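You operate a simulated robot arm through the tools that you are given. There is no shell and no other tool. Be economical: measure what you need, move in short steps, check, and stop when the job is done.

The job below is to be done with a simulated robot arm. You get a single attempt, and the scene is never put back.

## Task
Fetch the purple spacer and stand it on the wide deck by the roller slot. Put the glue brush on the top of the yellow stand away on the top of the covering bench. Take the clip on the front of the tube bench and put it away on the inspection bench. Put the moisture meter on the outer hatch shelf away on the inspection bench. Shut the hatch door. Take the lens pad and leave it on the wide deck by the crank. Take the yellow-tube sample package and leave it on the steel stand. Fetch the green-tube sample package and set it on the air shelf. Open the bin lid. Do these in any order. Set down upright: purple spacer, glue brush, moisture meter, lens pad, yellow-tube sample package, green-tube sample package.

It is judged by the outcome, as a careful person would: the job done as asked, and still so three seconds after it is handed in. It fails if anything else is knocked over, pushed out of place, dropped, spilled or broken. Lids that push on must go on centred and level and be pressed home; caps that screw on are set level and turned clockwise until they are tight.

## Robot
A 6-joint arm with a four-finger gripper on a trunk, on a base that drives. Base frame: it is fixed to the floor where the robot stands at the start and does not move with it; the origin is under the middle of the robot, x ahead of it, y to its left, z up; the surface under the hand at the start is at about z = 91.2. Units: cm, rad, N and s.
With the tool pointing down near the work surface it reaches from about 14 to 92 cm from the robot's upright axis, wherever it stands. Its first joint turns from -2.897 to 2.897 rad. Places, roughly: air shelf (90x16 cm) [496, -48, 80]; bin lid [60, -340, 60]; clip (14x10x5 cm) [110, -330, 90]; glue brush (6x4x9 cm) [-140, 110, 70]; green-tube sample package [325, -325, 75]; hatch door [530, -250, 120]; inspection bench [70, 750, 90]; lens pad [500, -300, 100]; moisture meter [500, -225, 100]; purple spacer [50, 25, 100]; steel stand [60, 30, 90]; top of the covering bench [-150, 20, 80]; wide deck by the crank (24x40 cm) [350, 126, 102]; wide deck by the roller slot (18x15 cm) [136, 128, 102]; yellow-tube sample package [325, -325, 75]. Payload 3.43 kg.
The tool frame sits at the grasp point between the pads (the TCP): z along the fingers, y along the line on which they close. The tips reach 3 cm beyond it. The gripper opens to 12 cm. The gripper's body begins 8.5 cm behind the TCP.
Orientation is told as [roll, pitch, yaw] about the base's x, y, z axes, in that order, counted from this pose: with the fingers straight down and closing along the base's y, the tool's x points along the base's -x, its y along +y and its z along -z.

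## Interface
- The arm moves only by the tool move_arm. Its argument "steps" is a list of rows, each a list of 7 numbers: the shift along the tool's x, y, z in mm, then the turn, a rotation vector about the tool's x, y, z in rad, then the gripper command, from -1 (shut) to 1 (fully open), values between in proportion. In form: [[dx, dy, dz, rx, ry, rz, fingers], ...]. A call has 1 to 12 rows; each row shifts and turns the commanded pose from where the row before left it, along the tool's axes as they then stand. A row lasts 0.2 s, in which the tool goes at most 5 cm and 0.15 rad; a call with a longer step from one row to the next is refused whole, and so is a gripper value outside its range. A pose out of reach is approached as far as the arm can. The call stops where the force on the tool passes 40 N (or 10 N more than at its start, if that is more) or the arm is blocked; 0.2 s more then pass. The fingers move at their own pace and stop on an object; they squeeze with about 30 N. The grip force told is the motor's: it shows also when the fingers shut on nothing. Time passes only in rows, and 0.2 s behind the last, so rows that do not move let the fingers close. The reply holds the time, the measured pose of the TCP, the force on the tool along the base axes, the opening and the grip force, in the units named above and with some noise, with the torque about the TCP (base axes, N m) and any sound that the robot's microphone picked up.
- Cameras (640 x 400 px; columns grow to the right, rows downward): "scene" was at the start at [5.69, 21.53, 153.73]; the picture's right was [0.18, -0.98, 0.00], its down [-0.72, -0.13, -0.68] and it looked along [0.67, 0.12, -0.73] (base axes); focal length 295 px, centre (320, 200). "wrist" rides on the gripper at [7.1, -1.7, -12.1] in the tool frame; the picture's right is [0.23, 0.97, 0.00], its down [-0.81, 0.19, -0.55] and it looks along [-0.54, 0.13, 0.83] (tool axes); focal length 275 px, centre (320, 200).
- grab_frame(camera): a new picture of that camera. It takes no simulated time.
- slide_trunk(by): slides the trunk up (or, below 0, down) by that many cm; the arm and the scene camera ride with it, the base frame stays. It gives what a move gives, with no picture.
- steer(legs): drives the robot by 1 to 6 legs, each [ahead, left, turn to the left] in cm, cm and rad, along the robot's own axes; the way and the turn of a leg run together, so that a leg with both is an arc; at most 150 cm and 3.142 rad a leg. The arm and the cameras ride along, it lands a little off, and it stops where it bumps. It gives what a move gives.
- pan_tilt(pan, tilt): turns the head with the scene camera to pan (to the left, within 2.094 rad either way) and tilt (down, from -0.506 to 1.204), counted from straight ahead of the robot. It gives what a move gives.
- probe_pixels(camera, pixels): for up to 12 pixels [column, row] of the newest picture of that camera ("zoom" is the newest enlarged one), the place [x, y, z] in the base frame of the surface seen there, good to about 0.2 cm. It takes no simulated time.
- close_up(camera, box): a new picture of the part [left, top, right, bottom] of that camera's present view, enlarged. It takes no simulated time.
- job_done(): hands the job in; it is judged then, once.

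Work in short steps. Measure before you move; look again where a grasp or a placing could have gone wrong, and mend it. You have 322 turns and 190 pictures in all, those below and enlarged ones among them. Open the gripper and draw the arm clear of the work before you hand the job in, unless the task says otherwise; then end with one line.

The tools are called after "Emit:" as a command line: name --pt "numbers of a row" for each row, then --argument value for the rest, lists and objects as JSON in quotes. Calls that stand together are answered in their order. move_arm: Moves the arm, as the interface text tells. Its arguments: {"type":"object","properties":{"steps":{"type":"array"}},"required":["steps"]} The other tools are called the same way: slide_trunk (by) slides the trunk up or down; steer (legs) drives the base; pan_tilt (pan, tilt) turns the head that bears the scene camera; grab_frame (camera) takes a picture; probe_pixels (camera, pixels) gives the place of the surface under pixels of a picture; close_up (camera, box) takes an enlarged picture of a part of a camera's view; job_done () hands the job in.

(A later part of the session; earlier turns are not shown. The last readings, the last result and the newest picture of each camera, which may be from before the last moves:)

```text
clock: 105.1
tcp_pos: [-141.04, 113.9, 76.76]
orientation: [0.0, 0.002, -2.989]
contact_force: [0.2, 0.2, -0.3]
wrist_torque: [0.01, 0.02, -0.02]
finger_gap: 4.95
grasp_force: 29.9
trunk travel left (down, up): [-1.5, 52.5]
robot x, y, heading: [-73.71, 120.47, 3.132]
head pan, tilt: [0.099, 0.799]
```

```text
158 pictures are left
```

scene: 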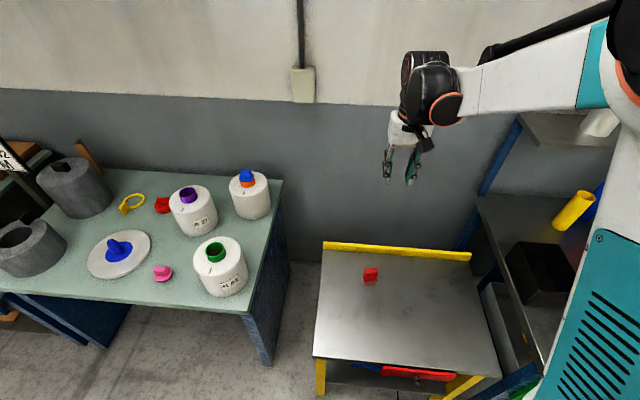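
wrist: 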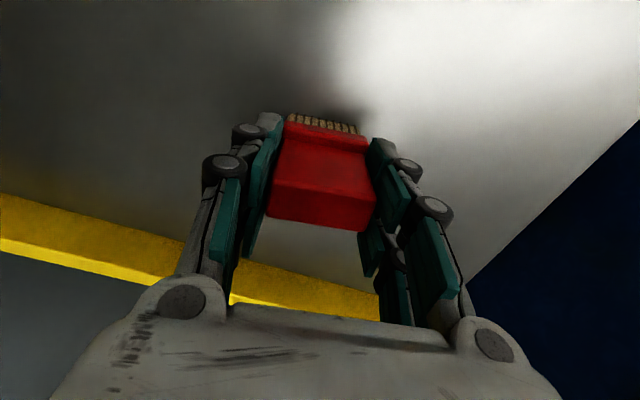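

Held. I lift 34 cm and look at the covering bench from the head.

Emit:
move_arm --pt "0 0 -45 0 0 0 -1" --pt "0 0 -45 0 0 0 -1" --pt "0 0 -45 0 0 0 -1" --pt "0 0 -45 0 0 0 -1" --pt "0 0 -45 0 0 0 -1" --pt "0 0 -45 0 0 0 -1" --pt "0 0 -45 0 0 0 -1" --pt "0 0 -30 0 0 0 -1"

Emit:
pan_tilt --pan 0.7 --tilt 0.75

Emit:
grab_frame --camera "scene"

```text
clock: 106.9
tcp_pos: [-141.04, 113.94, 111.34]
orientation: [-0.001, 0.001, -2.99]
contact_force: [0.4, 0.0, -1.3]
wrist_torque: [0.02, -0.01, 0.0]
finger_gap: 4.95
grasp_force: 29.9
trunk travel left (down, up): [-1.5, 52.5]
robot x, y, heading: [-73.14, 120.53, 3.136]
head pan, tilt: [0.099, 0.799]
```

```text
clock: 107.9
tcp_pos: [-140.98, 113.87, 111.26]
orientation: [0.0, 0.0, -2.99]
contact_force: [1.4, 0.3, -0.4]
wrist_torque: [0.01, 0.0, -0.01]
finger_gap: 4.92
grasp_force: 30.4
trunk travel left (down, up): [-1.5, 52.5]
robot x, y, heading: [-73.31, 120.24, 3.137]
head pan, tilt: [0.7, 0.75]
```

```text
157 pictures are left
```

scene: 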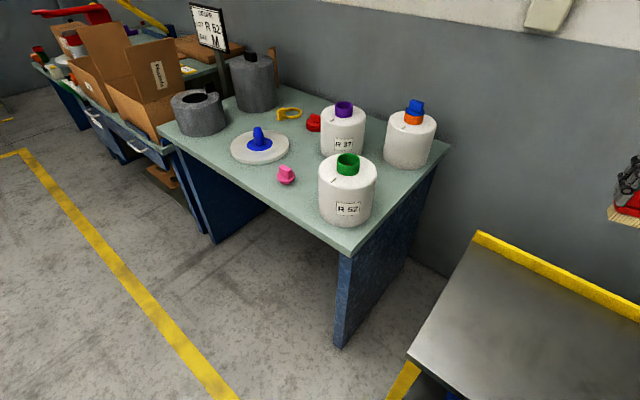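

I zoom on the covering bench top to find a free place.

Emit:
close_up --camera "scene" --box '[150, 85, 390, 235]'

```text
2.67 times, centred on (270, 160) of scene
```

zoom: 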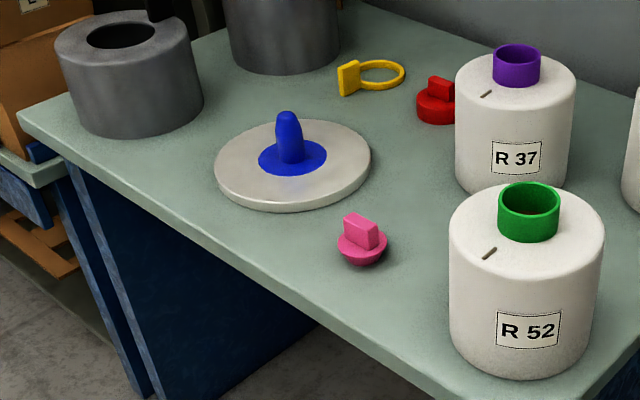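

Emit:
probe_pixels --camera "zoom" --pixels '[[400, 165], [370, 165], [418, 118], [458, 190], [385, 230], [352, 92], [420, 205], [160, 170], [216, 180], [110, 138], [400, 140], [345, 112]]'

```text
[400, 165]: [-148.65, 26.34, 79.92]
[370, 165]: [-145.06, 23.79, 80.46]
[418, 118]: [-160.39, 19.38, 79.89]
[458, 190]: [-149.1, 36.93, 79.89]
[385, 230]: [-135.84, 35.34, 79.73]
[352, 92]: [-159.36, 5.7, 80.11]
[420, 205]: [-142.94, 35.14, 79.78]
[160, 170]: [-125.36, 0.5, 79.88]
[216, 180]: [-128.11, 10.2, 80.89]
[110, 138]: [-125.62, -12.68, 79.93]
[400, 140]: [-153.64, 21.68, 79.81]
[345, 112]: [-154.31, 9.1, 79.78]
```

A free spot lies at about (-151,25.5). I raise the trunk 12 cm, strafe along to y≈45 and view again.

Emit:
slide_trunk --by 12

Emit:
steer --legs '[[0, 82, 0]]'

```text
clock: 109.4
tcp_pos: [-140.97, 113.9, 123.15]
orientation: [0.0, 0.0, -2.991]
contact_force: [0.4, -0.2, -2.0]
wrist_torque: [0.0, 0.04, -0.01]
finger_gap: 4.94
grasp_force: 30.0
trunk travel left (down, up): [-13.5, 40.5]
robot x, y, heading: [-73.24, 120.41, 3.137]
head pan, tilt: [0.7, 0.75]
```

```text
clock: 113.7
tcp_pos: [-141.18, 31.94, 123.28]
orientation: [-0.001, 0.001, -2.987]
contact_force: [0.2, 0.1, -0.8]
wrist_torque: [0.01, -0.03, 0.0]
finger_gap: 4.95
grasp_force: 30.2
trunk travel left (down, up): [-13.5, 40.5]
robot x, y, heading: [-73.69, 39.32, 3.14]
head pan, tilt: [0.7, 0.75]
```

I move over the spot and partway down, then check by wrist camera.

Emit:
move_arm --pt "-35.5 16 0 0 0 0 -1" --pt "-35.5 16 0 0 0 0 -1" --pt "-35.5 16 0 0 0 0 -1" --pt "0 0 45 0 0 0 -1" --pt "0 0 45 0 0 0 -1" --pt "0 0 45 0 0 0 -1" --pt "0 0 45 0 0 0 -1" --pt "0 0 20 0 0 0 -1" --pt "0 0 0 0 0 0 -1"

Emit:
grab_frame --camera "wrist"

Emit:
grab_frame --camera "scene"

```text
clock: 115.7
tcp_pos: [-151.03, 25.5, 103.06]
orientation: [0.001, 0.0, -2.986]
contact_force: [-0.6, -0.3, -1.2]
wrist_torque: [-0.03, 0.02, 0.01]
finger_gap: 4.93
grasp_force: 30.2
trunk travel left (down, up): [-13.5, 40.5]
robot x, y, heading: [-73.43, 38.74, 3.147]
head pan, tilt: [0.7, 0.75]
```

```text
155 pictures are left
```

wrist: 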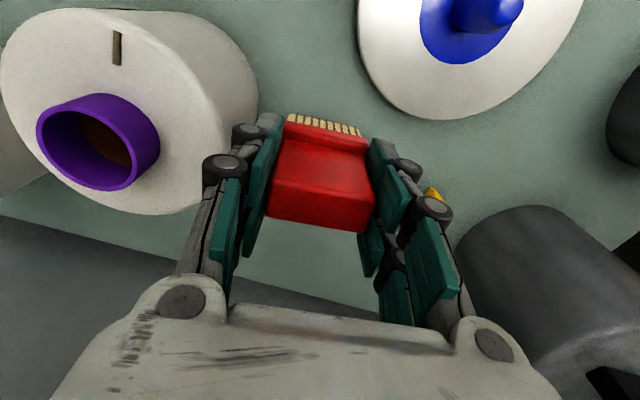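

```text
154 pictures are left
```

scene: 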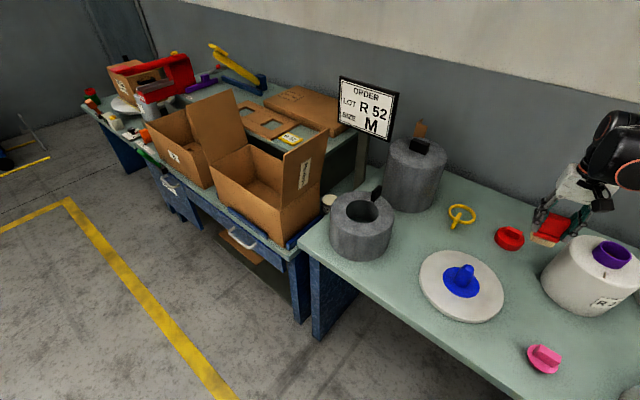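

I probe the red part near the spot to check the clearance.

Emit:
probe_pixels --camera "scene" --pixels '[[498, 240], [510, 232], [520, 243], [510, 248], [545, 275], [560, 290], [500, 290]]'

```text
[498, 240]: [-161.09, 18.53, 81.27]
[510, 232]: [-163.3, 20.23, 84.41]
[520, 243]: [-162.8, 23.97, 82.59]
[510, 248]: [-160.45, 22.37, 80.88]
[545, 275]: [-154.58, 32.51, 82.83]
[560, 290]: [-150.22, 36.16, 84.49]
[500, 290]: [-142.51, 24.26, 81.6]
```

Clear on all sides; I shift 1 cm away from the cone and descend.

Emit:
move_arm --pt "3 11 0 0 0 0 -1" --pt "0 0 45 0 0 0 -1" --pt "0 0 45 0 0 0 -1" --pt "0 0 45 0 0 0 -1" --pt "0 0 24 0 0 0 -1" --pt "0 0 1 0 0 0 -1" --pt "0 0 1 0 0 0 -1" --pt "0 0 1 0 0 0 -1" --pt "0 0 0 0 0 0 -1"

```text
clock: 117.7
tcp_pos: [-150.53, 24.6, 87.0]
orientation: [0.0, 0.0, -2.986]
contact_force: [0.6, -0.4, -1.3]
wrist_torque: [0.04, -0.01, -0.05]
finger_gap: 4.95
grasp_force: 30.5
trunk travel left (down, up): [-13.5, 40.5]
robot x, y, heading: [-73.42, 38.59, 3.142]
head pan, tilt: [0.7, 0.75]
```

Emit:
move_arm --pt "0 0 1 0 0 0 -1" --pt "0 0 1 0 0 0 -1" --pt "0 0 1 0 0 0 -1" --pt "0 0 0 0 0 0 -1"

```text
clock: 118.7
tcp_pos: [-150.43, 24.57, 86.69]
orientation: [0.0, -0.001, -2.986]
contact_force: [-0.9, 0.2, 1.4]
wrist_torque: [-0.03, 0.1, 0.02]
finger_gap: 4.97
grasp_force: 29.3
trunk travel left (down, up): [-13.5, 40.5]
robot x, y, heading: [-73.39, 39.23, 3.142]
head pan, tilt: [0.7, 0.75]
```

Just touching. One more millimetre, then release and rise.

Emit:
move_arm --pt "0 0 1 0 0 0 -1" --pt "0 0 0 0 0 0 -1" --pt "0 0 0 0 0 0 -0.05" --pt "0 0 0 0 0 0 0" --pt "0 0 0 0 0 0 0" --pt "0 0 -40 0 0 0 0" --pt "0 0 -45 0 0 0 0" --pt "0 0 -45 0 0 0 0" --pt "0 0 -45 0 0 0 0" --pt "0 0 -45 0 0 0 0"

Emit:
grab_frame --camera "wrist"

```text
clock: 120.9
tcp_pos: [-150.52, 24.53, 108.63]
orientation: [-0.001, 0.0, -2.986]
contact_force: [0.4, -0.1, -0.3]
wrist_torque: [0.01, 0.02, 0.01]
finger_gap: 6.02
grasp_force: 0.1
trunk travel left (down, up): [-13.5, 40.5]
robot x, y, heading: [-73.47, 38.62, 3.138]
head pan, tilt: [0.7, 0.75]
```

```text
153 pictures are left
```

wrist: 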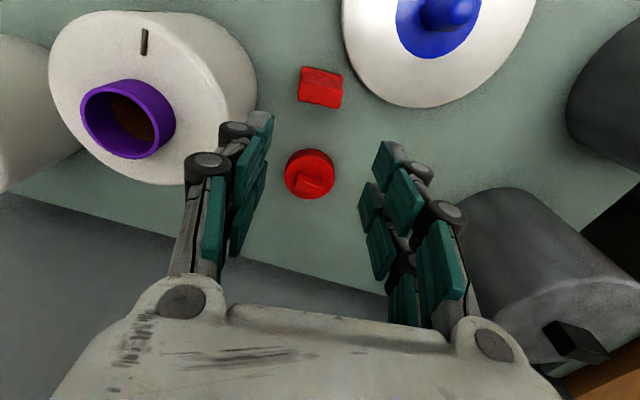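

The brush stands clear next to the red cap. Next the tube bench side: I raise the trunk, back off and turn to face −y, then look.

Emit:
slide_trunk --by 25

Emit:
steer --legs '[[-42, 0, 0], [0, 0, 1.571], [70, 0, 0]]'

Emit:
pan_tilt --pan 0.5 --tilt 0.45

Emit:
grab_frame --camera "scene"

```text
clock: 123.5
tcp_pos: [-150.54, 24.57, 133.54]
orientation: [0.0, 0.0, -2.986]
contact_force: [-0.5, -0.4, 1.2]
wrist_torque: [0.01, -0.01, -0.01]
finger_gap: 5.99
grasp_force: 0.2
trunk travel left (down, up): [-38.5, 15.5]
robot x, y, heading: [-73.43, 39.04, 3.146]
head pan, tilt: [0.7, 0.75]
```

```text
clock: 133.4
tcp_pos: [-17.95, -108.13, 133.54]
orientation: [-0.001, 0.0, -1.422]
contact_force: [-0.6, -0.3, -0.1]
wrist_torque: [0.04, 0.03, -0.02]
finger_gap: 6.01
grasp_force: 0.0
trunk travel left (down, up): [-38.5, 15.5]
robot x, y, heading: [-31.37, -30.96, -1.583]
head pan, tilt: [0.7, 0.75]
```

```text
clock: 134.2
tcp_pos: [-17.89, -108.06, 133.59]
orientation: [0.0, -0.001, -1.424]
contact_force: [-0.1, -0.4, -0.8]
wrist_torque: [-0.01, 0.02, 0.0]
finger_gap: 5.99
grasp_force: 0.0
trunk travel left (down, up): [-38.5, 15.5]
robot x, y, heading: [-31.97, -30.77, -1.582]
head pan, tilt: [0.499, 0.45]
```

```text
152 pictures are left
```

scene: 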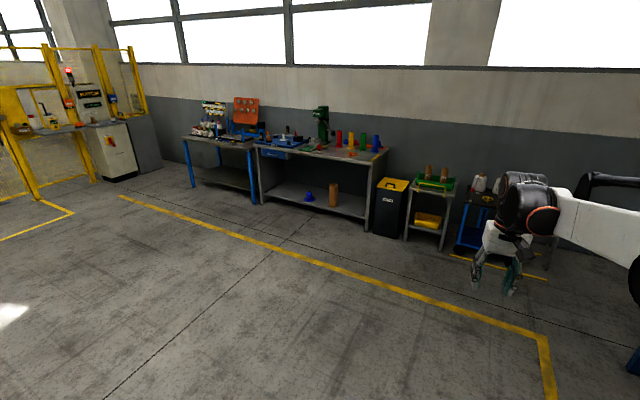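

Bin at (390,205) and tube bench at (320,150). I zoom in on these.

Emit:
close_up --camera "scene" --box '[240, 95, 460, 245]'

Emit:
probe_pixels --camera "scene" --pixels '[[390, 184], [380, 192], [402, 192], [388, 215], [320, 152], [250, 145], [385, 155], [190, 140], [430, 183], [210, 150]]'

```text
2.67 times, centred on (350, 170) of scene
```

zoom: 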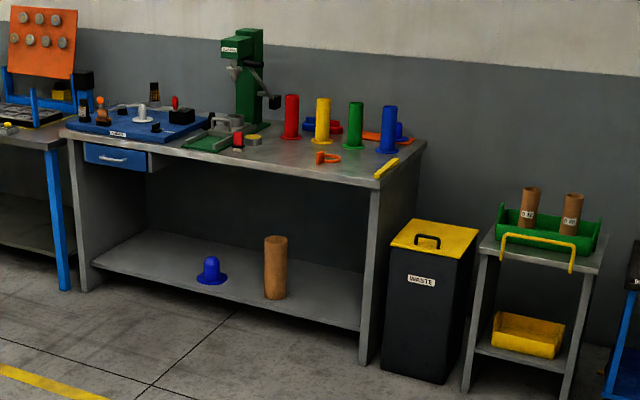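

```text
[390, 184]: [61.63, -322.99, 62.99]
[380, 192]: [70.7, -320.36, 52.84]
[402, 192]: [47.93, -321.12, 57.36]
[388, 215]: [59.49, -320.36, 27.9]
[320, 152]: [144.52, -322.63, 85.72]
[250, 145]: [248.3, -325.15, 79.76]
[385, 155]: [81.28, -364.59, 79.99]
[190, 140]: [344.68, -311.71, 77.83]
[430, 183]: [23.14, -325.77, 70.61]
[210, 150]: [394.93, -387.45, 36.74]
```

The bin has a yellow lid with a black handle; the orange clip lies on the bench front. I drive to stand in front of the bin.

Emit:
steer --legs '[[0, 92, 0], [100, 0, 0], [95, 0, 0]]'

Emit:
pan_tilt --pan 0.0 --tilt 0.75

Emit:
grab_frame --camera "scene"

```text
clock: 148.3
tcp_pos: [75.89, -302.97, 133.57]
orientation: [-0.001, -0.001, -1.408]
contact_force: [-0.4, -0.2, 0.3]
wrist_torque: [0.02, 0.03, 0.01]
finger_gap: 5.98
grasp_force: 0.1
trunk travel left (down, up): [-38.5, 15.5]
robot x, y, heading: [61.29, -225.32, -1.565]
head pan, tilt: [0.499, 0.45]
```

```text
clock: 149.2
tcp_pos: [75.78, -302.76, 133.55]
orientation: [-0.002, 0.0, -1.408]
contact_force: [-0.4, 0.1, 0.8]
wrist_torque: [0.0, -0.02, 0.01]
finger_gap: 6.02
grasp_force: 0.1
trunk travel left (down, up): [-38.5, 15.5]
robot x, y, heading: [61.17, -226.1, -1.562]
head pan, tilt: [0.0, 0.75]
```

```text
150 pictures are left
```

scene: 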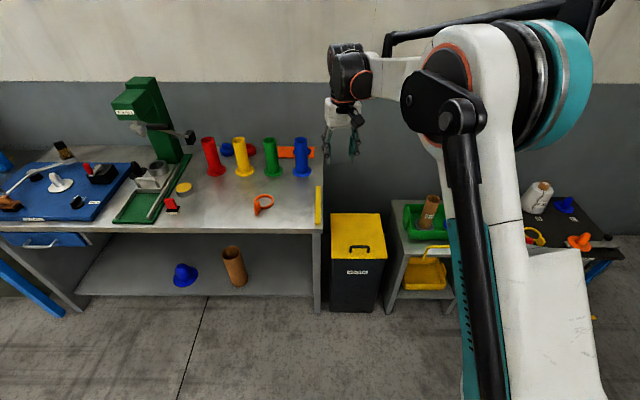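

I zoom on the bin lid and the clip.

Emit:
close_up --camera "scene" --box '[320, 200, 400, 300]'

Emit:
probe_pixels --camera "scene" --pixels '[[335, 215], [378, 215], [332, 258], [386, 258], [348, 253], [358, 246], [369, 253], [358, 230], [345, 260]]'

Emit:
close_up --camera "scene" --box '[235, 185, 325, 225]'

```text
4.00 times, centred on (360, 250) of scene
```

zoom: 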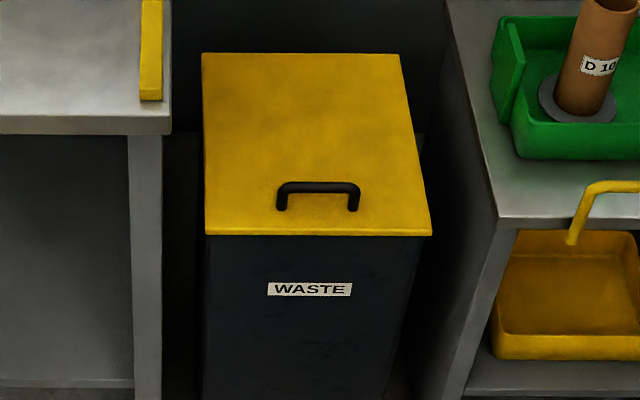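

```text
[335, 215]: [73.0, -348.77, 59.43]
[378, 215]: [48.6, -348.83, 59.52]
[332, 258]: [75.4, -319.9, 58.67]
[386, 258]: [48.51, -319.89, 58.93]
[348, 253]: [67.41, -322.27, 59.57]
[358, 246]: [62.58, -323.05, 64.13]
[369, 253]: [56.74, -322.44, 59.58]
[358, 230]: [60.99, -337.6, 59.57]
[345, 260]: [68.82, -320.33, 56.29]
```

```text
7.11 times, centred on (280, 205) of scene
```

zoom: 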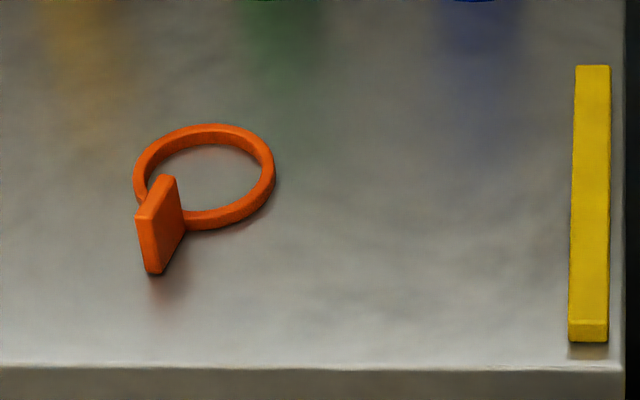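

The lid hinges at the back (y≈-350); the handle bar runs along x at y≈-323, z≈64. I drive 28 cm closer, lower the trunk, and turn the hand so the fingers close along y.

Emit:
steer --legs '[[28, 0, 0]]'

Emit:
move_arm --pt "40 0 0 0 0 -0.141 -0.4" --pt "40 0 0 0 0 -0.141 -0.4" --pt "0 0 0 0 0 -0.141 -0.4" --pt "0 0 0 0 0 -0.141 -0.4" --pt "0 0 0 0 0 -0.141 -0.4" --pt "0 0 0 0 0 -0.141 -0.4" --pt "0 0 0 0 0 -0.141 -0.4" --pt "0 0 0 0 0 -0.141 -0.4" --pt "0 0 0 0 0 -0.141 -0.4" --pt "0 0 0 0 0 -0.139 -0.4" --pt "0 0 0 0 0 0 -0.4"

Emit:
slide_trunk --by -38

```text
clock: 151.2
tcp_pos: [75.93, -330.93, 133.46]
orientation: [-0.001, 0.002, -1.409]
contact_force: [0.7, -0.6, 0.4]
wrist_torque: [0.04, -0.01, -0.03]
finger_gap: 5.98
grasp_force: 0.0
trunk travel left (down, up): [-38.5, 15.5]
robot x, y, heading: [61.52, -253.46, -1.563]
head pan, tilt: [0.0, 0.75]
```

```text
clock: 153.6
tcp_pos: [74.13, -323.01, 133.46]
orientation: [-0.001, -0.001, 0.0]
contact_force: [-0.3, -0.4, 0.1]
wrist_torque: [0.0, 0.01, -0.02]
finger_gap: 3.6
grasp_force: 0.0
trunk travel left (down, up): [-38.5, 15.5]
robot x, y, heading: [61.39, -254.07, -1.564]
head pan, tilt: [0.0, 0.75]
```

```text
clock: 157.3
tcp_pos: [74.14, -323.09, 95.5]
orientation: [0.002, -0.001, -0.001]
contact_force: [-1.0, 0.8, -0.9]
wrist_torque: [0.01, -0.01, 0.03]
finger_gap: 3.62
grasp_force: 0.1
trunk travel left (down, up): [-0.5, 53.5]
robot x, y, heading: [61.18, -254.05, -1.568]
head pan, tilt: [0.0, 0.75]
```

I look from the head at the handle again, closer.

Emit:
grab_frame --camera "scene"

```text
147 pictures are left
```

scene: 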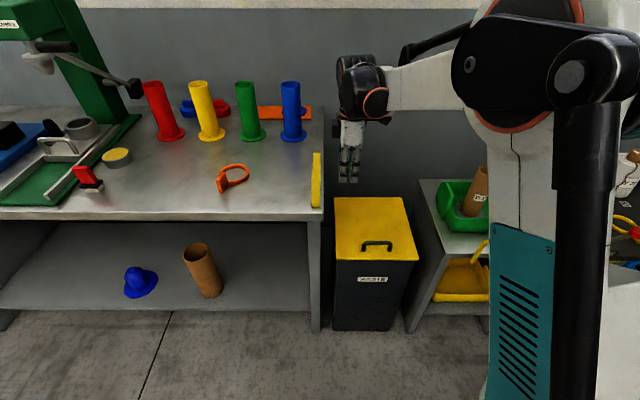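

Emit:
probe_pixels --camera "scene" --pixels '[[363, 243], [377, 242], [390, 242], [377, 246], [364, 250], [392, 250], [338, 200], [402, 200], [336, 258], [417, 258]]'

```text
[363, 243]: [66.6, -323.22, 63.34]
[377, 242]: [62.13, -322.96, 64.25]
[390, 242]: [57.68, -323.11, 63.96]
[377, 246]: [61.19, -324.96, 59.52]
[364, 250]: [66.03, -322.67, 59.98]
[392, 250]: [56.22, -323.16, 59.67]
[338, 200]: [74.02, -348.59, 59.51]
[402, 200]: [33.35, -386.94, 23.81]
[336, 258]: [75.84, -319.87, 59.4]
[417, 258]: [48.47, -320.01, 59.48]
```

Handle centre is (61.8,-323.1,63.7). I move over, descend and close on it.

Emit:
move_arm --pt "41 0 0 0 0 0 -0.4" --pt "41 0 0 0 0 0 -0.4" --pt "41 0 0 0 0 0 -0.4" --pt "0 0 45 0 0 0 -0.4" --pt "0 0 45 0 0 0 -0.4" --pt "0 0 45 0 0 0 -0.4" --pt "0 0 45 0 0 0 -0.4" --pt "0 0 45 0 0 0 -0.4" --pt "0 0 45 0 0 0 -0.4" --pt "0 0 25 0 0 0 -0.4" --pt "0 0 22 0 0 0 -0.4" --pt "0 0 0 0 0 0 -0.4"

Emit:
move_arm --pt "0 0 0 0 0 0 -1" --pt "0 0 0 0 0 0 -1" --pt "0 0 0 0 0 0 -1"

Emit:
grab_frame --camera "wrist"

```text
clock: 159.9
tcp_pos: [61.79, -322.96, 63.74]
orientation: [0.0, 0.0, -0.002]
contact_force: [0.6, 0.2, -0.4]
wrist_torque: [0.0, 0.02, 0.0]
finger_gap: 3.59
grasp_force: 0.0
trunk travel left (down, up): [-0.5, 53.5]
robot x, y, heading: [61.42, -254.22, -1.568]
head pan, tilt: [0.0, 0.75]
```

```text
clock: 160.5
tcp_pos: [61.84, -323.47, 63.89]
orientation: [-0.007, -0.001, -0.002]
contact_force: [1.2, -7.4, -0.6]
wrist_torque: [0.04, -0.27, -0.04]
finger_gap: 1.24
grasp_force: 44.9
trunk travel left (down, up): [-0.5, 53.5]
robot x, y, heading: [61.38, -253.5, -1.565]
head pan, tilt: [0.0, 0.75]
stopped in row 3: the force on the tool passed its limit at 42 N (the readings are from after the stop); the commanded pose is now the measured one
```

```text
146 pictures are left
```

wrist: 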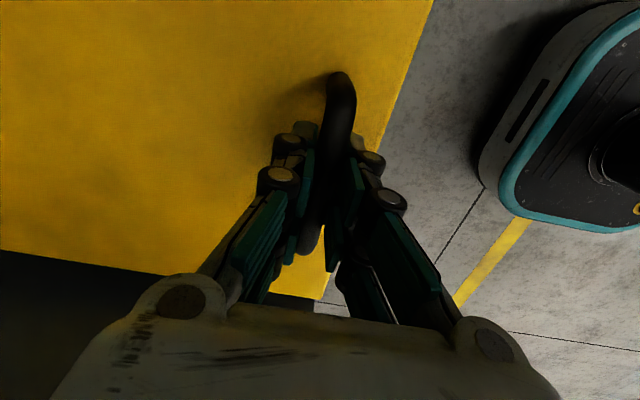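

The bar is gripped (gap 1.24). I lift along the hinge arc, first a few rows.

Emit:
move_arm --pt "0 -6 -25 -0.1 0 0 -1" --pt "0 -6 -26 -0.1 0 0 -1" --pt "0 -6 -26 -0.1 0 0 -1"

```text
clock: 161.3
tcp_pos: [61.9, -325.79, 71.32]
orientation: [0.297, 0.001, -0.002]
contact_force: [-1.1, -5.3, -5.7]
wrist_torque: [-0.1, 0.09, 0.06]
finger_gap: 1.29
grasp_force: 45.0
trunk travel left (down, up): [-0.5, 53.5]
robot x, y, heading: [60.79, -254.15, -1.567]
head pan, tilt: [0.0, 0.75]
```

Smooth. I continue the arc.

Emit:
move_arm --pt "0 -8.5 -37 -0.14 0 0 -1" --pt "0 -8.5 -37 -0.14 0 0 -1" --pt "0 -8.5 -37 -0.14 0 0 -1" --pt "0 -8.5 -37 -0.14 0 0 -1" --pt "0 -8.5 -37 -0.14 0 0 -1"

```text
clock: 162.2
tcp_pos: [61.76, -333.64, 80.92]
orientation: [0.434, -0.002, -0.004]
contact_force: [1.2, -13.4, -22.8]
wrist_torque: [0.14, 0.16, -0.43]
finger_gap: 1.37
grasp_force: 44.8
out of reach, approached as far as the arm can: row 2, 3, 4
trunk travel left (down, up): [-0.5, 53.5]
robot x, y, heading: [61.29, -254.06, -1.563]
head pan, tilt: [0.0, 0.75]
stopped in row 4: the force on the tool passed its limit at 48 N (the readings are from after the stop); the commanded pose is now the measured one
```

I tilted the wrong way: when open, the lid's handle faces the wall, so the hand should stay upright, and reach is short. I lower the lid back along the arc, to move closer and retry.

Emit:
move_arm --pt "0 11.3 23.6 0.054 0 0 -1" --pt "0 10.4 24.1 0.054 0 0 -1" --pt "0 9.4 24.5 0.054 0 0 -1" --pt "0 8.3 24.8 0.054 0 0 -1" --pt "0 7.3 25.1 0.054 0 0 -1" --pt "0 6.2 25.4 0.054 0 0 -1" --pt "0 5.2 25.7 0.054 0 0 -1" --pt "0 4 22 0.054 0 0 -1"

```text
clock: 162.6
tcp_pos: [61.79, -332.05, 79.65]
orientation: [0.386, -0.002, -0.003]
contact_force: [0.0, -11.5, -18.4]
wrist_torque: [0.15, -0.05, -0.34]
finger_gap: 1.34
grasp_force: 45.5
trunk travel left (down, up): [-0.5, 53.5]
robot x, y, heading: [60.85, -254.16, -1.569]
head pan, tilt: [0.0, 0.75]
stopped in row 2: the force on the tool passed its limit at 42 N (the readings are from after the stop); the commanded pose is now the measured one
```

The fit of readings gives the hinge at (y −350.9, z 58.8), radius 28. I lower more gently, easing toward the hinge.

Emit:
move_arm --pt "0 8.7 25.4 0.055 0 0 -1" --pt "0 8.5 25.4 0.055 0 0 -1" --pt "0 7.5 25.8 0.055 0 0 -1" --pt "0 6.4 26 0.055 0 0 -1"

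```text
clock: 163.6
tcp_pos: [61.81, -325.7, 71.02]
orientation: [0.166, -0.001, -0.003]
contact_force: [-0.8, 2.9, 2.8]
wrist_torque: [-0.05, -0.78, 0.12]
finger_gap: 1.37
grasp_force: 45.0
trunk travel left (down, up): [-0.5, 53.5]
robot x, y, heading: [61.13, -254.01, -1.568]
head pan, tilt: [0.0, 0.75]
```

Emit:
move_arm --pt "0 5.4 26.3 0.055 0 0 -1" --pt "0 4.3 26.5 0.055 0 0 -1" --pt "0 2.5 18 0.056 0 0 -1" --pt "0 0 0 0 0 0 -1"

```text
clock: 164.6
tcp_pos: [61.92, -323.56, 64.23]
orientation: [0.0, -0.002, -0.004]
contact_force: [-0.1, 30.6, 2.7]
wrist_torque: [-0.01, 0.0, 0.12]
finger_gap: 1.45
grasp_force: 45.1
trunk travel left (down, up): [-0.5, 53.5]
robot x, y, heading: [61.19, -254.17, -1.562]
head pan, tilt: [0.0, 0.75]
```

Lid is down again. I release, rise a little, and drive 17 cm nearer.

Emit:
move_arm --pt "0 0 0 0 0 0 -0.4" --pt "0 0 0 0 0 0 -0.4" --pt "0 0 -45 0 0 0 -0.4" --pt "0 0 -45 0 0 0 -0.4" --pt "0 0 0 0 0 0 -0.4"

Emit:
steer --legs '[[17, 0, 0]]'

```text
clock: 165.8
tcp_pos: [61.86, -323.79, 73.28]
orientation: [0.001, -0.001, -0.004]
contact_force: [-0.6, 1.2, 0.2]
wrist_torque: [-0.01, 0.01, -0.01]
finger_gap: 3.61
grasp_force: 0.1
trunk travel left (down, up): [-0.5, 53.5]
robot x, y, heading: [60.87, -253.47, -1.562]
head pan, tilt: [0.0, 0.75]
```

```text
clock: 167.3
tcp_pos: [61.86, -340.58, 73.19]
orientation: [0.001, 0.0, -0.006]
contact_force: [0.0, 0.5, 0.8]
wrist_torque: [-0.03, 0.02, -0.03]
finger_gap: 3.62
grasp_force: 0.1
trunk travel left (down, up): [-0.5, 53.5]
robot x, y, heading: [61.31, -270.77, -1.564]
head pan, tilt: [0.0, 0.75]
```

I bring the hand back over the bar, descend, and grip.

Emit:
move_arm --pt "0 44 0 0 0 0 -0.4" --pt "0 44 0 0 0 0 -0.4" --pt "0 44 0 0 0 0 -0.4" --pt "0 43 0 0 0 0 -0.4" --pt "0 0 0 0 0 0 -0.4" --pt "0 0 45 0 0 0 -0.4" --pt "0 0 48 0 0 0 -0.4" --pt "0 0 0 0 0 0 -0.4" --pt "0 0 0 0 0 0 -0.8" --pt "0 0 0 0 0 0 -1" --pt "0 0 0 0 0 0 -1"

```text
clock: 169.2
tcp_pos: [61.93, -324.54, 65.86]
orientation: [0.015, -0.002, -0.003]
contact_force: [-0.2, 40.2, 8.0]
wrist_torque: [0.99, -0.22, 0.16]
finger_gap: 3.46
grasp_force: 19.2
out of reach, approached as far as the arm can: row 7
trunk travel left (down, up): [-0.5, 53.5]
robot x, y, heading: [61.51, -270.76, -1.565]
head pan, tilt: [0.0, 0.75]
stopped in row 9: the force on the tool passed its limit at 49 N (the readings are from after the stop); the commanded pose is now the measured one
```

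Too close for this low reach. I open, rise, and back off 11 cm; this time I will tilt the hand the other way while opening to gain reach.

Emit:
move_arm --pt "0 0 0 0 0 0 -0.4" --pt "0 0 0 0 0 0 -0.4" --pt "0 0 -45 0 0 0 -0.4" --pt "0 0 -45 0 0 0 -0.4" --pt "0 0 0 0 0 0 -0.4"

Emit:
steer --legs '[[-10, 0, 0]]'

Emit:
grab_frame --camera "wrist"

```text
clock: 170.4
tcp_pos: [61.84, -325.03, 74.73]
orientation: [0.009, -0.001, -0.005]
contact_force: [-0.7, 0.0, -1.0]
wrist_torque: [-0.03, -0.02, -0.01]
finger_gap: 3.59
grasp_force: 0.1
trunk travel left (down, up): [-0.5, 53.5]
robot x, y, heading: [61.58, -271.42, -1.567]
head pan, tilt: [0.0, 0.75]
```

```text
clock: 171.6
tcp_pos: [61.86, -315.05, 74.58]
orientation: [0.01, -0.002, -0.003]
contact_force: [0.7, 0.1, -0.8]
wrist_torque: [0.04, 0.03, 0.0]
finger_gap: 3.61
grasp_force: 0.1
trunk travel left (down, up): [-0.5, 53.5]
robot x, y, heading: [61.24, -260.97, -1.56]
head pan, tilt: [0.0, 0.75]
```

```text
145 pictures are left
```

wrist: 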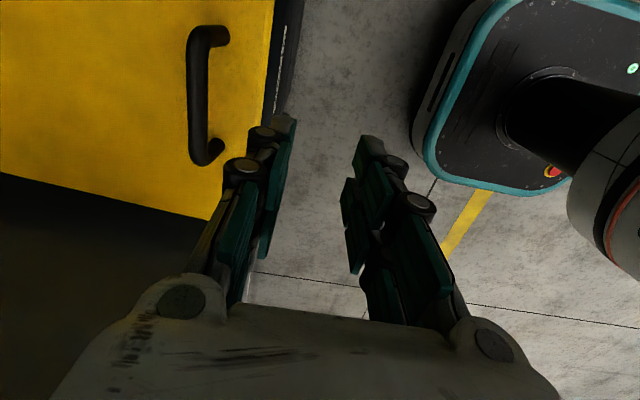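

Base front has plenty of room. I move back over the bar and descend, without closing yet.

Emit:
move_arm --pt "0 -41 0 0.009 0 0 -0.4" --pt "0 -40 0 0 0 0 -0.4" --pt "0 0 0 0 0 0 -0.4" --pt "0 0 40 0 0 0 -0.4" --pt "0 0 40 0 0 0 -0.4" --pt "0 0 28 0 0 0 -0.4" --pt "0 0 0 0 0 0 -0.4"

```text
clock: 173.2
tcp_pos: [61.83, -323.31, 63.76]
orientation: [0.0, -0.002, -0.004]
contact_force: [-0.3, 0.9, -0.7]
wrist_torque: [0.03, 0.03, -0.01]
finger_gap: 3.6
grasp_force: 0.1
trunk travel left (down, up): [-0.5, 53.5]
robot x, y, heading: [61.19, -260.91, -1.562]
head pan, tilt: [0.0, 0.75]
```

In place. I close and begin the arc, tilting slowly backwards.

Emit:
move_arm --pt "0 0 0 0 0 0 -0.75" --pt "0 0 0 0 0 0 -1" --pt "0 0 0 0 0 0 -1"

Emit:
move_arm --pt "0 -7.9 -32.7 0.042 0 0 -1" --pt "0 -13.1 -31 0.042 0 0 -1" --pt "0 -17.9 -28.4 0.042 0 0 -1" --pt "0 -22.3 -25.2 0.042 0 0 -1"

```text
clock: 173.9
tcp_pos: [61.77, -323.53, 63.69]
orientation: [0.001, -0.002, -0.003]
contact_force: [-0.8, -37.4, -8.6]
wrist_torque: [0.21, -0.08, 0.48]
finger_gap: 1.26
grasp_force: 42.3
trunk travel left (down, up): [-0.5, 53.5]
robot x, y, heading: [61.08, -260.49, -1.564]
head pan, tilt: [0.0, 0.75]
```

```text
clock: 174.4
tcp_pos: [61.82, -324.21, 66.43]
orientation: [-0.04, -0.001, -0.005]
contact_force: [-0.4, -15.6, -5.8]
wrist_torque: [0.07, -0.22, 0.14]
finger_gap: 1.23
grasp_force: 42.7
trunk travel left (down, up): [-0.5, 53.5]
robot x, y, heading: [61.62, -260.66, -1.568]
head pan, tilt: [0.0, 0.75]
stopped in row 2: the force on the tool passed its limit at 51 N (the readings are from after the stop); the commanded pose is now the measured one
```

Commanded pose is re-zeroed; I continue with half-size rows.

Emit:
move_arm --pt "0 -5.5 -16 0.02 0 0 -1" --pt "0 -6.5 -15.5 0.02 0 0 -1" --pt "0 -8 -14.8 0.02 0 0 -1" --pt "0 -9 -14.2 0.02 0 0 -1" --pt "0 -10.2 -13.2 0.02 0 0 -1" --pt "0 -11.2 -12.4 0.02 0 0 -1" --pt "0 -12.1 -11.4 0.02 0 0 -1" --pt "0 -13 -10.4 0.02 0 0 -1"

```text
clock: 175.1
tcp_pos: [61.85, -325.7, 70.12]
orientation: [-0.09, -0.001, -0.006]
contact_force: [-0.9, -17.6, -8.1]
wrist_torque: [0.04, -0.27, 0.05]
finger_gap: 1.22
grasp_force: 42.8
trunk travel left (down, up): [-0.5, 53.5]
robot x, y, heading: [61.22, -261.16, -1.566]
head pan, tilt: [0.0, 0.75]
stopped in row 3: the force on the tool passed its limit at 43 N (the readings are from after the stop); the commanded pose is now the measured one
```

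The pull is towards the hinge; I bias the path inwards.

Emit:
move_arm --pt "0 -10 -13 0.02 0 0 -1" --pt "0 -10.5 -13 0.02 0 0 -1" --pt "0 -11.5 -12.5 0.02 0 0 -1" --pt "0 -12.5 -12 0.02 0 0 -1"

```text
clock: 176.1
tcp_pos: [61.78, -329.25, 75.69]
orientation: [-0.167, 0.0, -0.005]
contact_force: [1.1, -2.8, -6.8]
wrist_torque: [0.09, 0.07, -0.51]
finger_gap: 1.24
grasp_force: 42.1
trunk travel left (down, up): [-0.5, 53.5]
robot x, y, heading: [60.94, -261.22, -1.566]
head pan, tilt: [0.0, 0.75]
```

Good, low force now. I continue.

Emit:
move_arm --pt "0 -12.9 -10.5 0.02 0 0 -1" --pt "0 -13.7 -9.4 0.02 0 0 -1" --pt "0 -14.4 -8.3 0.02 0 0 -1" --pt "0 -15 -7.1 0.02 0 0 -1" --pt "0 -15.5 -5.9 0.02 0 0 -1" --pt "0 -15.9 -4.7 0.02 0 0 -1"

```text
clock: 177.5
tcp_pos: [61.84, -336.78, 82.24]
orientation: [-0.291, 0.0, -0.005]
contact_force: [4.6, 3.2, -0.9]
wrist_torque: [0.15, 0.2, -0.81]
finger_gap: 1.28
grasp_force: 43.1
trunk travel left (down, up): [-0.5, 53.5]
robot x, y, heading: [61.41, -260.77, -1.565]
head pan, tilt: [0.0, 0.75]
```

Emit:
move_arm --pt "0 -21.5 -4.6 0.02 0 0 -1" --pt "0 -21.9 -2.4 0.02 0 0 -1" --pt "0 -22 -0.2 0.02 0 0 -1" --pt "0 -21.9 2 0.02 0 0 -1" --pt "0 -21.6 4.1 0.02 0 0 -1" --pt "0 -21.1 6.3 0.02 0 0 -1"

```text
clock: 178.9
tcp_pos: [61.61, -349.37, 86.04]
orientation: [-0.41, 0.002, -0.005]
contact_force: [4.2, -0.2, -2.7]
wrist_torque: [0.02, 0.11, -0.91]
finger_gap: 1.29
grasp_force: 42.5
trunk travel left (down, up): [-0.5, 53.5]
robot x, y, heading: [60.8, -260.92, -1.566]
head pan, tilt: [0.0, 0.75]
```

Lid at about 77°. I go past vertical.

Emit:
move_arm --pt "0 -20.3 8.5 0 0 0 -1" --pt "0 -19.6 10 0 0 0 -1" --pt "0 -18.7 11.6 0 0 0 -1" --pt "0 -17.7 13 0 0 0 -1"

Emit:
grab_frame --camera "scene"

```text
clock: 179.5
tcp_pos: [61.71, -352.66, 86.21]
orientation: [-0.392, -0.001, -0.005]
contact_force: [1.6, 26.5, 16.6]
wrist_torque: [7.62, -0.11, -1.0]
finger_gap: 1.25
grasp_force: 42.2
trunk travel left (down, up): [-0.5, 53.5]
robot x, y, heading: [61.22, -260.84, -1.564]
head pan, tilt: [0.0, 0.75]
stopped in row 3: the force on the tool passed its limit at 48 N (the readings are from after the stop); the commanded pose is now the measured one
```

```text
144 pictures are left
```

scene: 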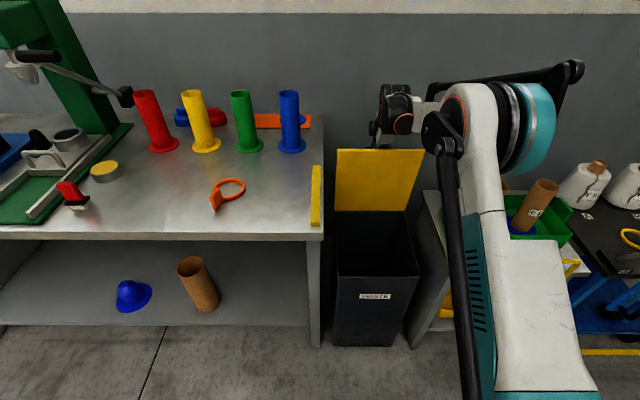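

The lid is nearly vertical (about 84°), with the hand leaning on its edge. I straighten the tilt, then push further back.

Emit:
move_arm --pt "0 0 0 -0.08 0 0 -1" --pt "0 0 0 -0.08 0 0 -1" --pt "0 0 0 -0.08 0 0 -1"

```text
clock: 180.3
tcp_pos: [61.77, -353.2, 85.92]
orientation: [-0.157, 0.0, -0.006]
contact_force: [1.2, -2.7, 3.9]
wrist_torque: [-0.12, -0.7, -0.51]
finger_gap: 1.28
grasp_force: 42.9
trunk travel left (down, up): [-0.5, 53.5]
robot x, y, heading: [61.37, -260.91, -1.564]
head pan, tilt: [0.0, 0.75]
```

Emit:
move_arm --pt "0 -21.3 5.4 0 0 0 -1" --pt "0 -20.8 7 0 0 0 -1" --pt "0 -19.9 8.6 0 0 0 -1"

```text
clock: 181.1
tcp_pos: [61.7, -357.38, 84.89]
orientation: [-0.161, 0.001, -0.005]
contact_force: [0.9, -6.4, 27.6]
wrist_torque: [0.1, -0.34, -0.93]
finger_gap: 1.28
grasp_force: 42.9
out of reach, approached as far as the arm can: row 3
trunk travel left (down, up): [-0.5, 53.5]
robot x, y, heading: [61.33, -260.37, -1.561]
head pan, tilt: [0.0, 0.75]
```

The lid is about 94° open, past vertical. I open the fingers and lift straight off, then check whether it stays.

Emit:
move_arm --pt "0 0 0 0 0 0 -0.6" --pt "0 0 0 0 0 0 -0.5" --pt "0 0 -30 0 0 0 -0.5" --pt "0 0 -40 0 0 0 -0.5" --pt "0 0 -45 0 0 0 -0.5" --pt "0 0 -45 0 0 0 -0.5"

Emit:
grab_frame --camera "scene"

```text
clock: 182.5
tcp_pos: [61.59, -353.99, 100.31]
orientation: [-0.155, -0.001, -0.004]
contact_force: [-0.5, -0.5, -0.5]
wrist_torque: [0.02, 0.02, 0.0]
finger_gap: 3.0
grasp_force: 0.0
out of reach, approached as far as the arm can: row 6
trunk travel left (down, up): [-0.5, 53.5]
robot x, y, heading: [61.36, -260.79, -1.563]
head pan, tilt: [0.0, 0.75]
```

```text
143 pictures are left
```

scene: 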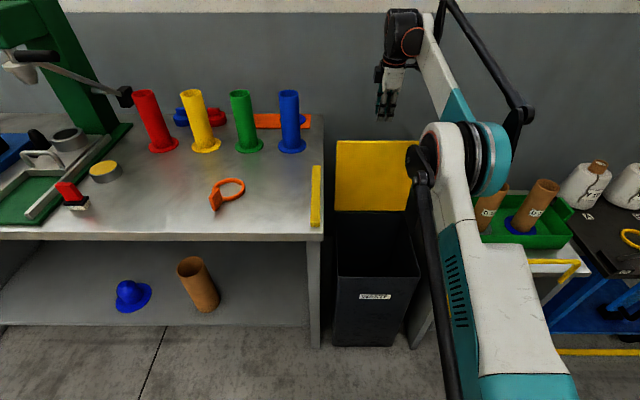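

The lid stays up. I probe its slope.

Emit:
probe_pixels --camera "scene" --pixels '[[370, 145], [370, 175], [370, 205], [345, 145]]'

```text
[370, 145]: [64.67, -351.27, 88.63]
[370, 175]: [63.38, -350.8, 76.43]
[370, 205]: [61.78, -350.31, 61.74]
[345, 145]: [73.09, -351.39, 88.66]
```

About 92°. For safety I bring the closed fingers to the inner side of the lid and push it a little further back.

Emit:
move_arm --pt "0 40 0 0 0 0 -1" --pt "0 40 0 0 0 0 -1" --pt "0 40 0 0 0 0 -1" --pt "0 0 45 0 0 0 -1" --pt "0 0 45 0 0 0 -1" --pt "0 0 45 0 0 0 -1" --pt "0 0 20 0 0 0 -1"

Emit:
move_arm --pt "0 -20 0 0 0 0 -1" --pt "0 -20 0 0 0 0 -1" --pt "0 -20 0 0 0 0 -1" --pt "0 -20 0 0 0 0 -1" --pt "0 -15 0 0 0 0 -1" --pt "0 -10 0 0 0 0 -1"

```text
clock: 184.1
tcp_pos: [61.57, -344.48, 83.09]
orientation: [-0.154, 0.0, -0.007]
contact_force: [-0.2, 0.5, 0.8]
wrist_torque: [0.01, 0.02, 0.02]
finger_gap: 0.02
grasp_force: 29.7
trunk travel left (down, up): [-0.5, 53.5]
robot x, y, heading: [61.3, -260.55, -1.566]
head pan, tilt: [0.0, 0.75]
```

```text
clock: 185.2
tcp_pos: [61.59, -352.05, 84.42]
orientation: [-0.142, 0.001, -0.005]
contact_force: [1.0, 8.3, 1.8]
wrist_torque: [0.09, 0.01, 0.11]
finger_gap: 0.0
grasp_force: 29.8
trunk travel left (down, up): [-0.5, 53.5]
robot x, y, heading: [61.5, -260.67, -1.562]
head pan, tilt: [0.0, 0.75]
stopped in row 5: the force on the tool passed its limit at 63 N (the readings are from after the stop); the commanded pose is now the measured one
```

The lid is at its stop, fully open. I draw back and rise, then look at the clip.

Emit:
move_arm --pt "0 40 0 0 0 0 -0.5" --pt "0 40 -10 -0.05 0 0 -0.5" --pt "0 0 -45 -0.05 0 0 -0.5" --pt "0 0 -45 -0.04 0 0 -0.5" --pt "0 0 -45 0 0 0 -0.5" --pt "0 0 -45 0 0 0 -0.5" --pt "0 0 -45 0 0 0 -0.5"

Emit:
pan_tilt --pan 0.3 --tilt 0.8

Emit:
close_up --camera "scene" --box '[240, 140, 400, 240]'

```text
clock: 186.8
tcp_pos: [61.61, -343.55, 106.59]
orientation: [-0.001, 0.001, -0.005]
contact_force: [0.5, 0.2, 1.1]
wrist_torque: [0.03, 0.01, 0.01]
finger_gap: 3.0
grasp_force: 0.1
trunk travel left (down, up): [-0.5, 53.5]
robot x, y, heading: [61.42, -260.58, -1.567]
head pan, tilt: [0.0, 0.75]
```

```text
clock: 187.6
tcp_pos: [61.64, -343.54, 106.4]
orientation: [-0.003, 0.001, -0.005]
contact_force: [0.3, 0.1, -0.3]
wrist_torque: [0.0, -0.02, 0.0]
finger_gap: 2.99
grasp_force: 0.1
trunk travel left (down, up): [-0.5, 53.5]
robot x, y, heading: [61.36, -260.69, -1.562]
head pan, tilt: [0.3, 0.799]
```

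```text
4.00 times, centred on (320, 190) of scene
```

zoom: 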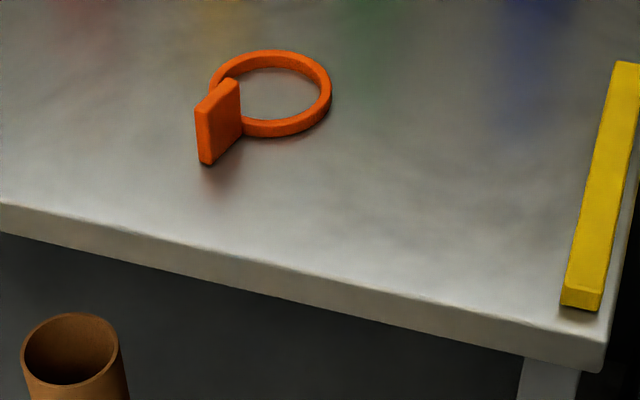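

Emit:
probe_pixels --camera "zoom" --pixels '[[201, 112], [233, 84], [216, 135], [205, 158], [238, 130], [285, 55], [328, 95], [275, 132], [213, 85], [270, 95], [210, 105], [235, 90]]'

```text
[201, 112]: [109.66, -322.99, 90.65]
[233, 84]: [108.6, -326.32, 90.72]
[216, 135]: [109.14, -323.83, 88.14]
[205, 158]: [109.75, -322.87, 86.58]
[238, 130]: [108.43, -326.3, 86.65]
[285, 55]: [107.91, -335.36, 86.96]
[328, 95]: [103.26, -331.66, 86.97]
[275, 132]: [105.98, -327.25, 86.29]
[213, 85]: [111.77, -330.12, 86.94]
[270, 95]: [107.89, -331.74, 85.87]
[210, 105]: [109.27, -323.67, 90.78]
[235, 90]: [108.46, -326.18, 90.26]
```

The clip's tab is a 1 cm plate centred about (109.4,-324.4), top z 90.8, turned about 0.28. I raise the trunk, strafe left 42 cm, and turn the hand to match.

Emit:
slide_trunk --by 15

Emit:
steer --legs '[[0, 42, 0]]'

Emit:
move_arm --pt "0 20 0 0 0 0.142 -0.4" --pt "0 0 0 0 0 0.142 -0.4" --pt "0 0 0 0 0 0.142 -0.4" --pt "0 0 0 0 0 0.142 -0.4" --pt "0 0 0 0 0 0.142 -0.4" --pt "0 0 0 0 0 0.142 -0.4" --pt "0 0 0 0 0 0.142 -0.4" --pt "0 0 0 0 0 0.142 -0.4" --pt "0 0 0 0 0 0.142 -0.4" --pt "0 0 0 0 0 0.142 -0.4" --pt "0 0 0 0 0 0.142 -0.4" --pt "0 0 0 0 0 0.142 -0.4"

```text
clock: 189.3
tcp_pos: [61.68, -343.68, 121.5]
orientation: [-0.003, -0.001, -0.005]
contact_force: [0.1, -0.5, 0.8]
wrist_torque: [0.0, -0.01, 0.02]
finger_gap: 2.98
grasp_force: 0.0
trunk travel left (down, up): [-15.5, 38.5]
robot x, y, heading: [61.27, -261.02, -1.564]
head pan, tilt: [0.3, 0.799]
```

```text
clock: 191.9
tcp_pos: [104.03, -343.31, 121.42]
orientation: [-0.003, 0.001, -0.005]
contact_force: [0.4, -0.3, 0.6]
wrist_torque: [-0.03, 0.02, -0.02]
finger_gap: 2.99
grasp_force: 0.1
trunk travel left (down, up): [-15.5, 38.5]
robot x, y, heading: [103.32, -260.99, -1.565]
head pan, tilt: [0.3, 0.799]
```

```text
clock: 194.5
tcp_pos: [103.93, -341.39, 121.61]
orientation: [-0.001, -0.003, -1.712]
contact_force: [0.4, -0.9, -0.5]
wrist_torque: [-0.01, 0.01, -0.02]
finger_gap: 3.62
grasp_force: 0.2
trunk travel left (down, up): [-15.5, 38.5]
robot x, y, heading: [103.46, -260.67, -1.565]
head pan, tilt: [0.3, 0.799]
```

Emit:
move_arm --pt "0 0 0 0 0 0.137 -0.4" --pt "45 1.6 0 0 0 0 -0.4" --pt "45 1.6 0 0 0 0 -0.4" --pt "45 1.6 0 0 0 0 -0.4" --pt "45 1.6 0 0 0 0 -0.4" --pt "0 0 0 0 0 0 -0.4"

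Emit:
slide_trunk --by -15

Emit:
grab_frame --camera "wrist"

```text
clock: 195.9
tcp_pos: [109.36, -324.16, 121.47]
orientation: [0.001, -0.001, -1.847]
contact_force: [0.4, 0.5, -0.1]
wrist_torque: [0.0, 0.01, 0.01]
finger_gap: 3.64
grasp_force: 0.2
trunk travel left (down, up): [-15.5, 38.5]
robot x, y, heading: [103.66, -260.85, -1.564]
head pan, tilt: [0.3, 0.799]
```

```text
clock: 197.7
tcp_pos: [109.27, -324.09, 106.51]
orientation: [0.0, -0.001, -1.846]
contact_force: [0.6, 0.1, -0.4]
wrist_torque: [0.03, -0.02, -0.05]
finger_gap: 3.62
grasp_force: 0.1
trunk travel left (down, up): [-0.5, 53.5]
robot x, y, heading: [103.68, -260.47, -1.569]
head pan, tilt: [0.3, 0.799]
```

```text
141 pictures are left
```

wrist: 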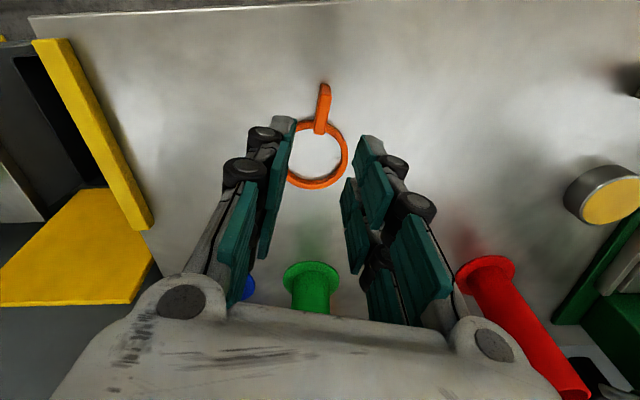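

Aligned with the tab. I descend to z 89.6 and close.

Emit:
move_arm --pt "0 0 45 0 0 0 -0.4" --pt "0 0 45 0 0 0 -0.4" --pt "0 0 45 0 0 0 -0.4" --pt "0 0 33 0 0 0 -0.4" --pt "0 0 0 0 0 0 -0.4" --pt "0 0 0 0 0 0 -0.8" --pt "0 0 0 0 0 0 -1" --pt "0 0 0 0 0 0 -1"

Emit:
grab_frame --camera "wrist"

```text
clock: 199.5
tcp_pos: [109.39, -324.25, 89.8]
orientation: [0.0, -0.002, -1.845]
contact_force: [-0.1, 0.7, 1.5]
wrist_torque: [-0.02, 0.0, -0.02]
finger_gap: 1.1
grasp_force: 29.7
trunk travel left (down, up): [-0.5, 53.5]
robot x, y, heading: [103.35, -260.98, -1.567]
head pan, tilt: [0.3, 0.799]
```

```text
140 pictures are left
```

wrist: 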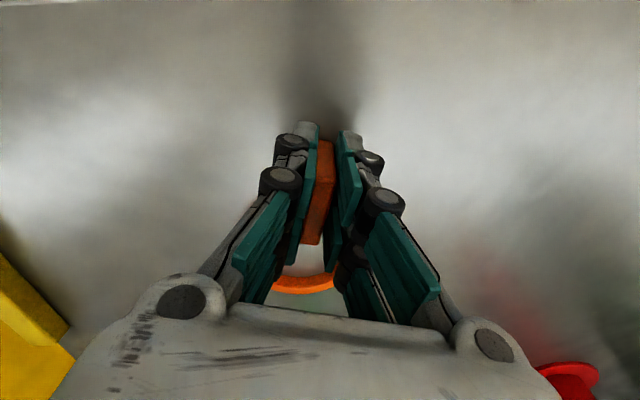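

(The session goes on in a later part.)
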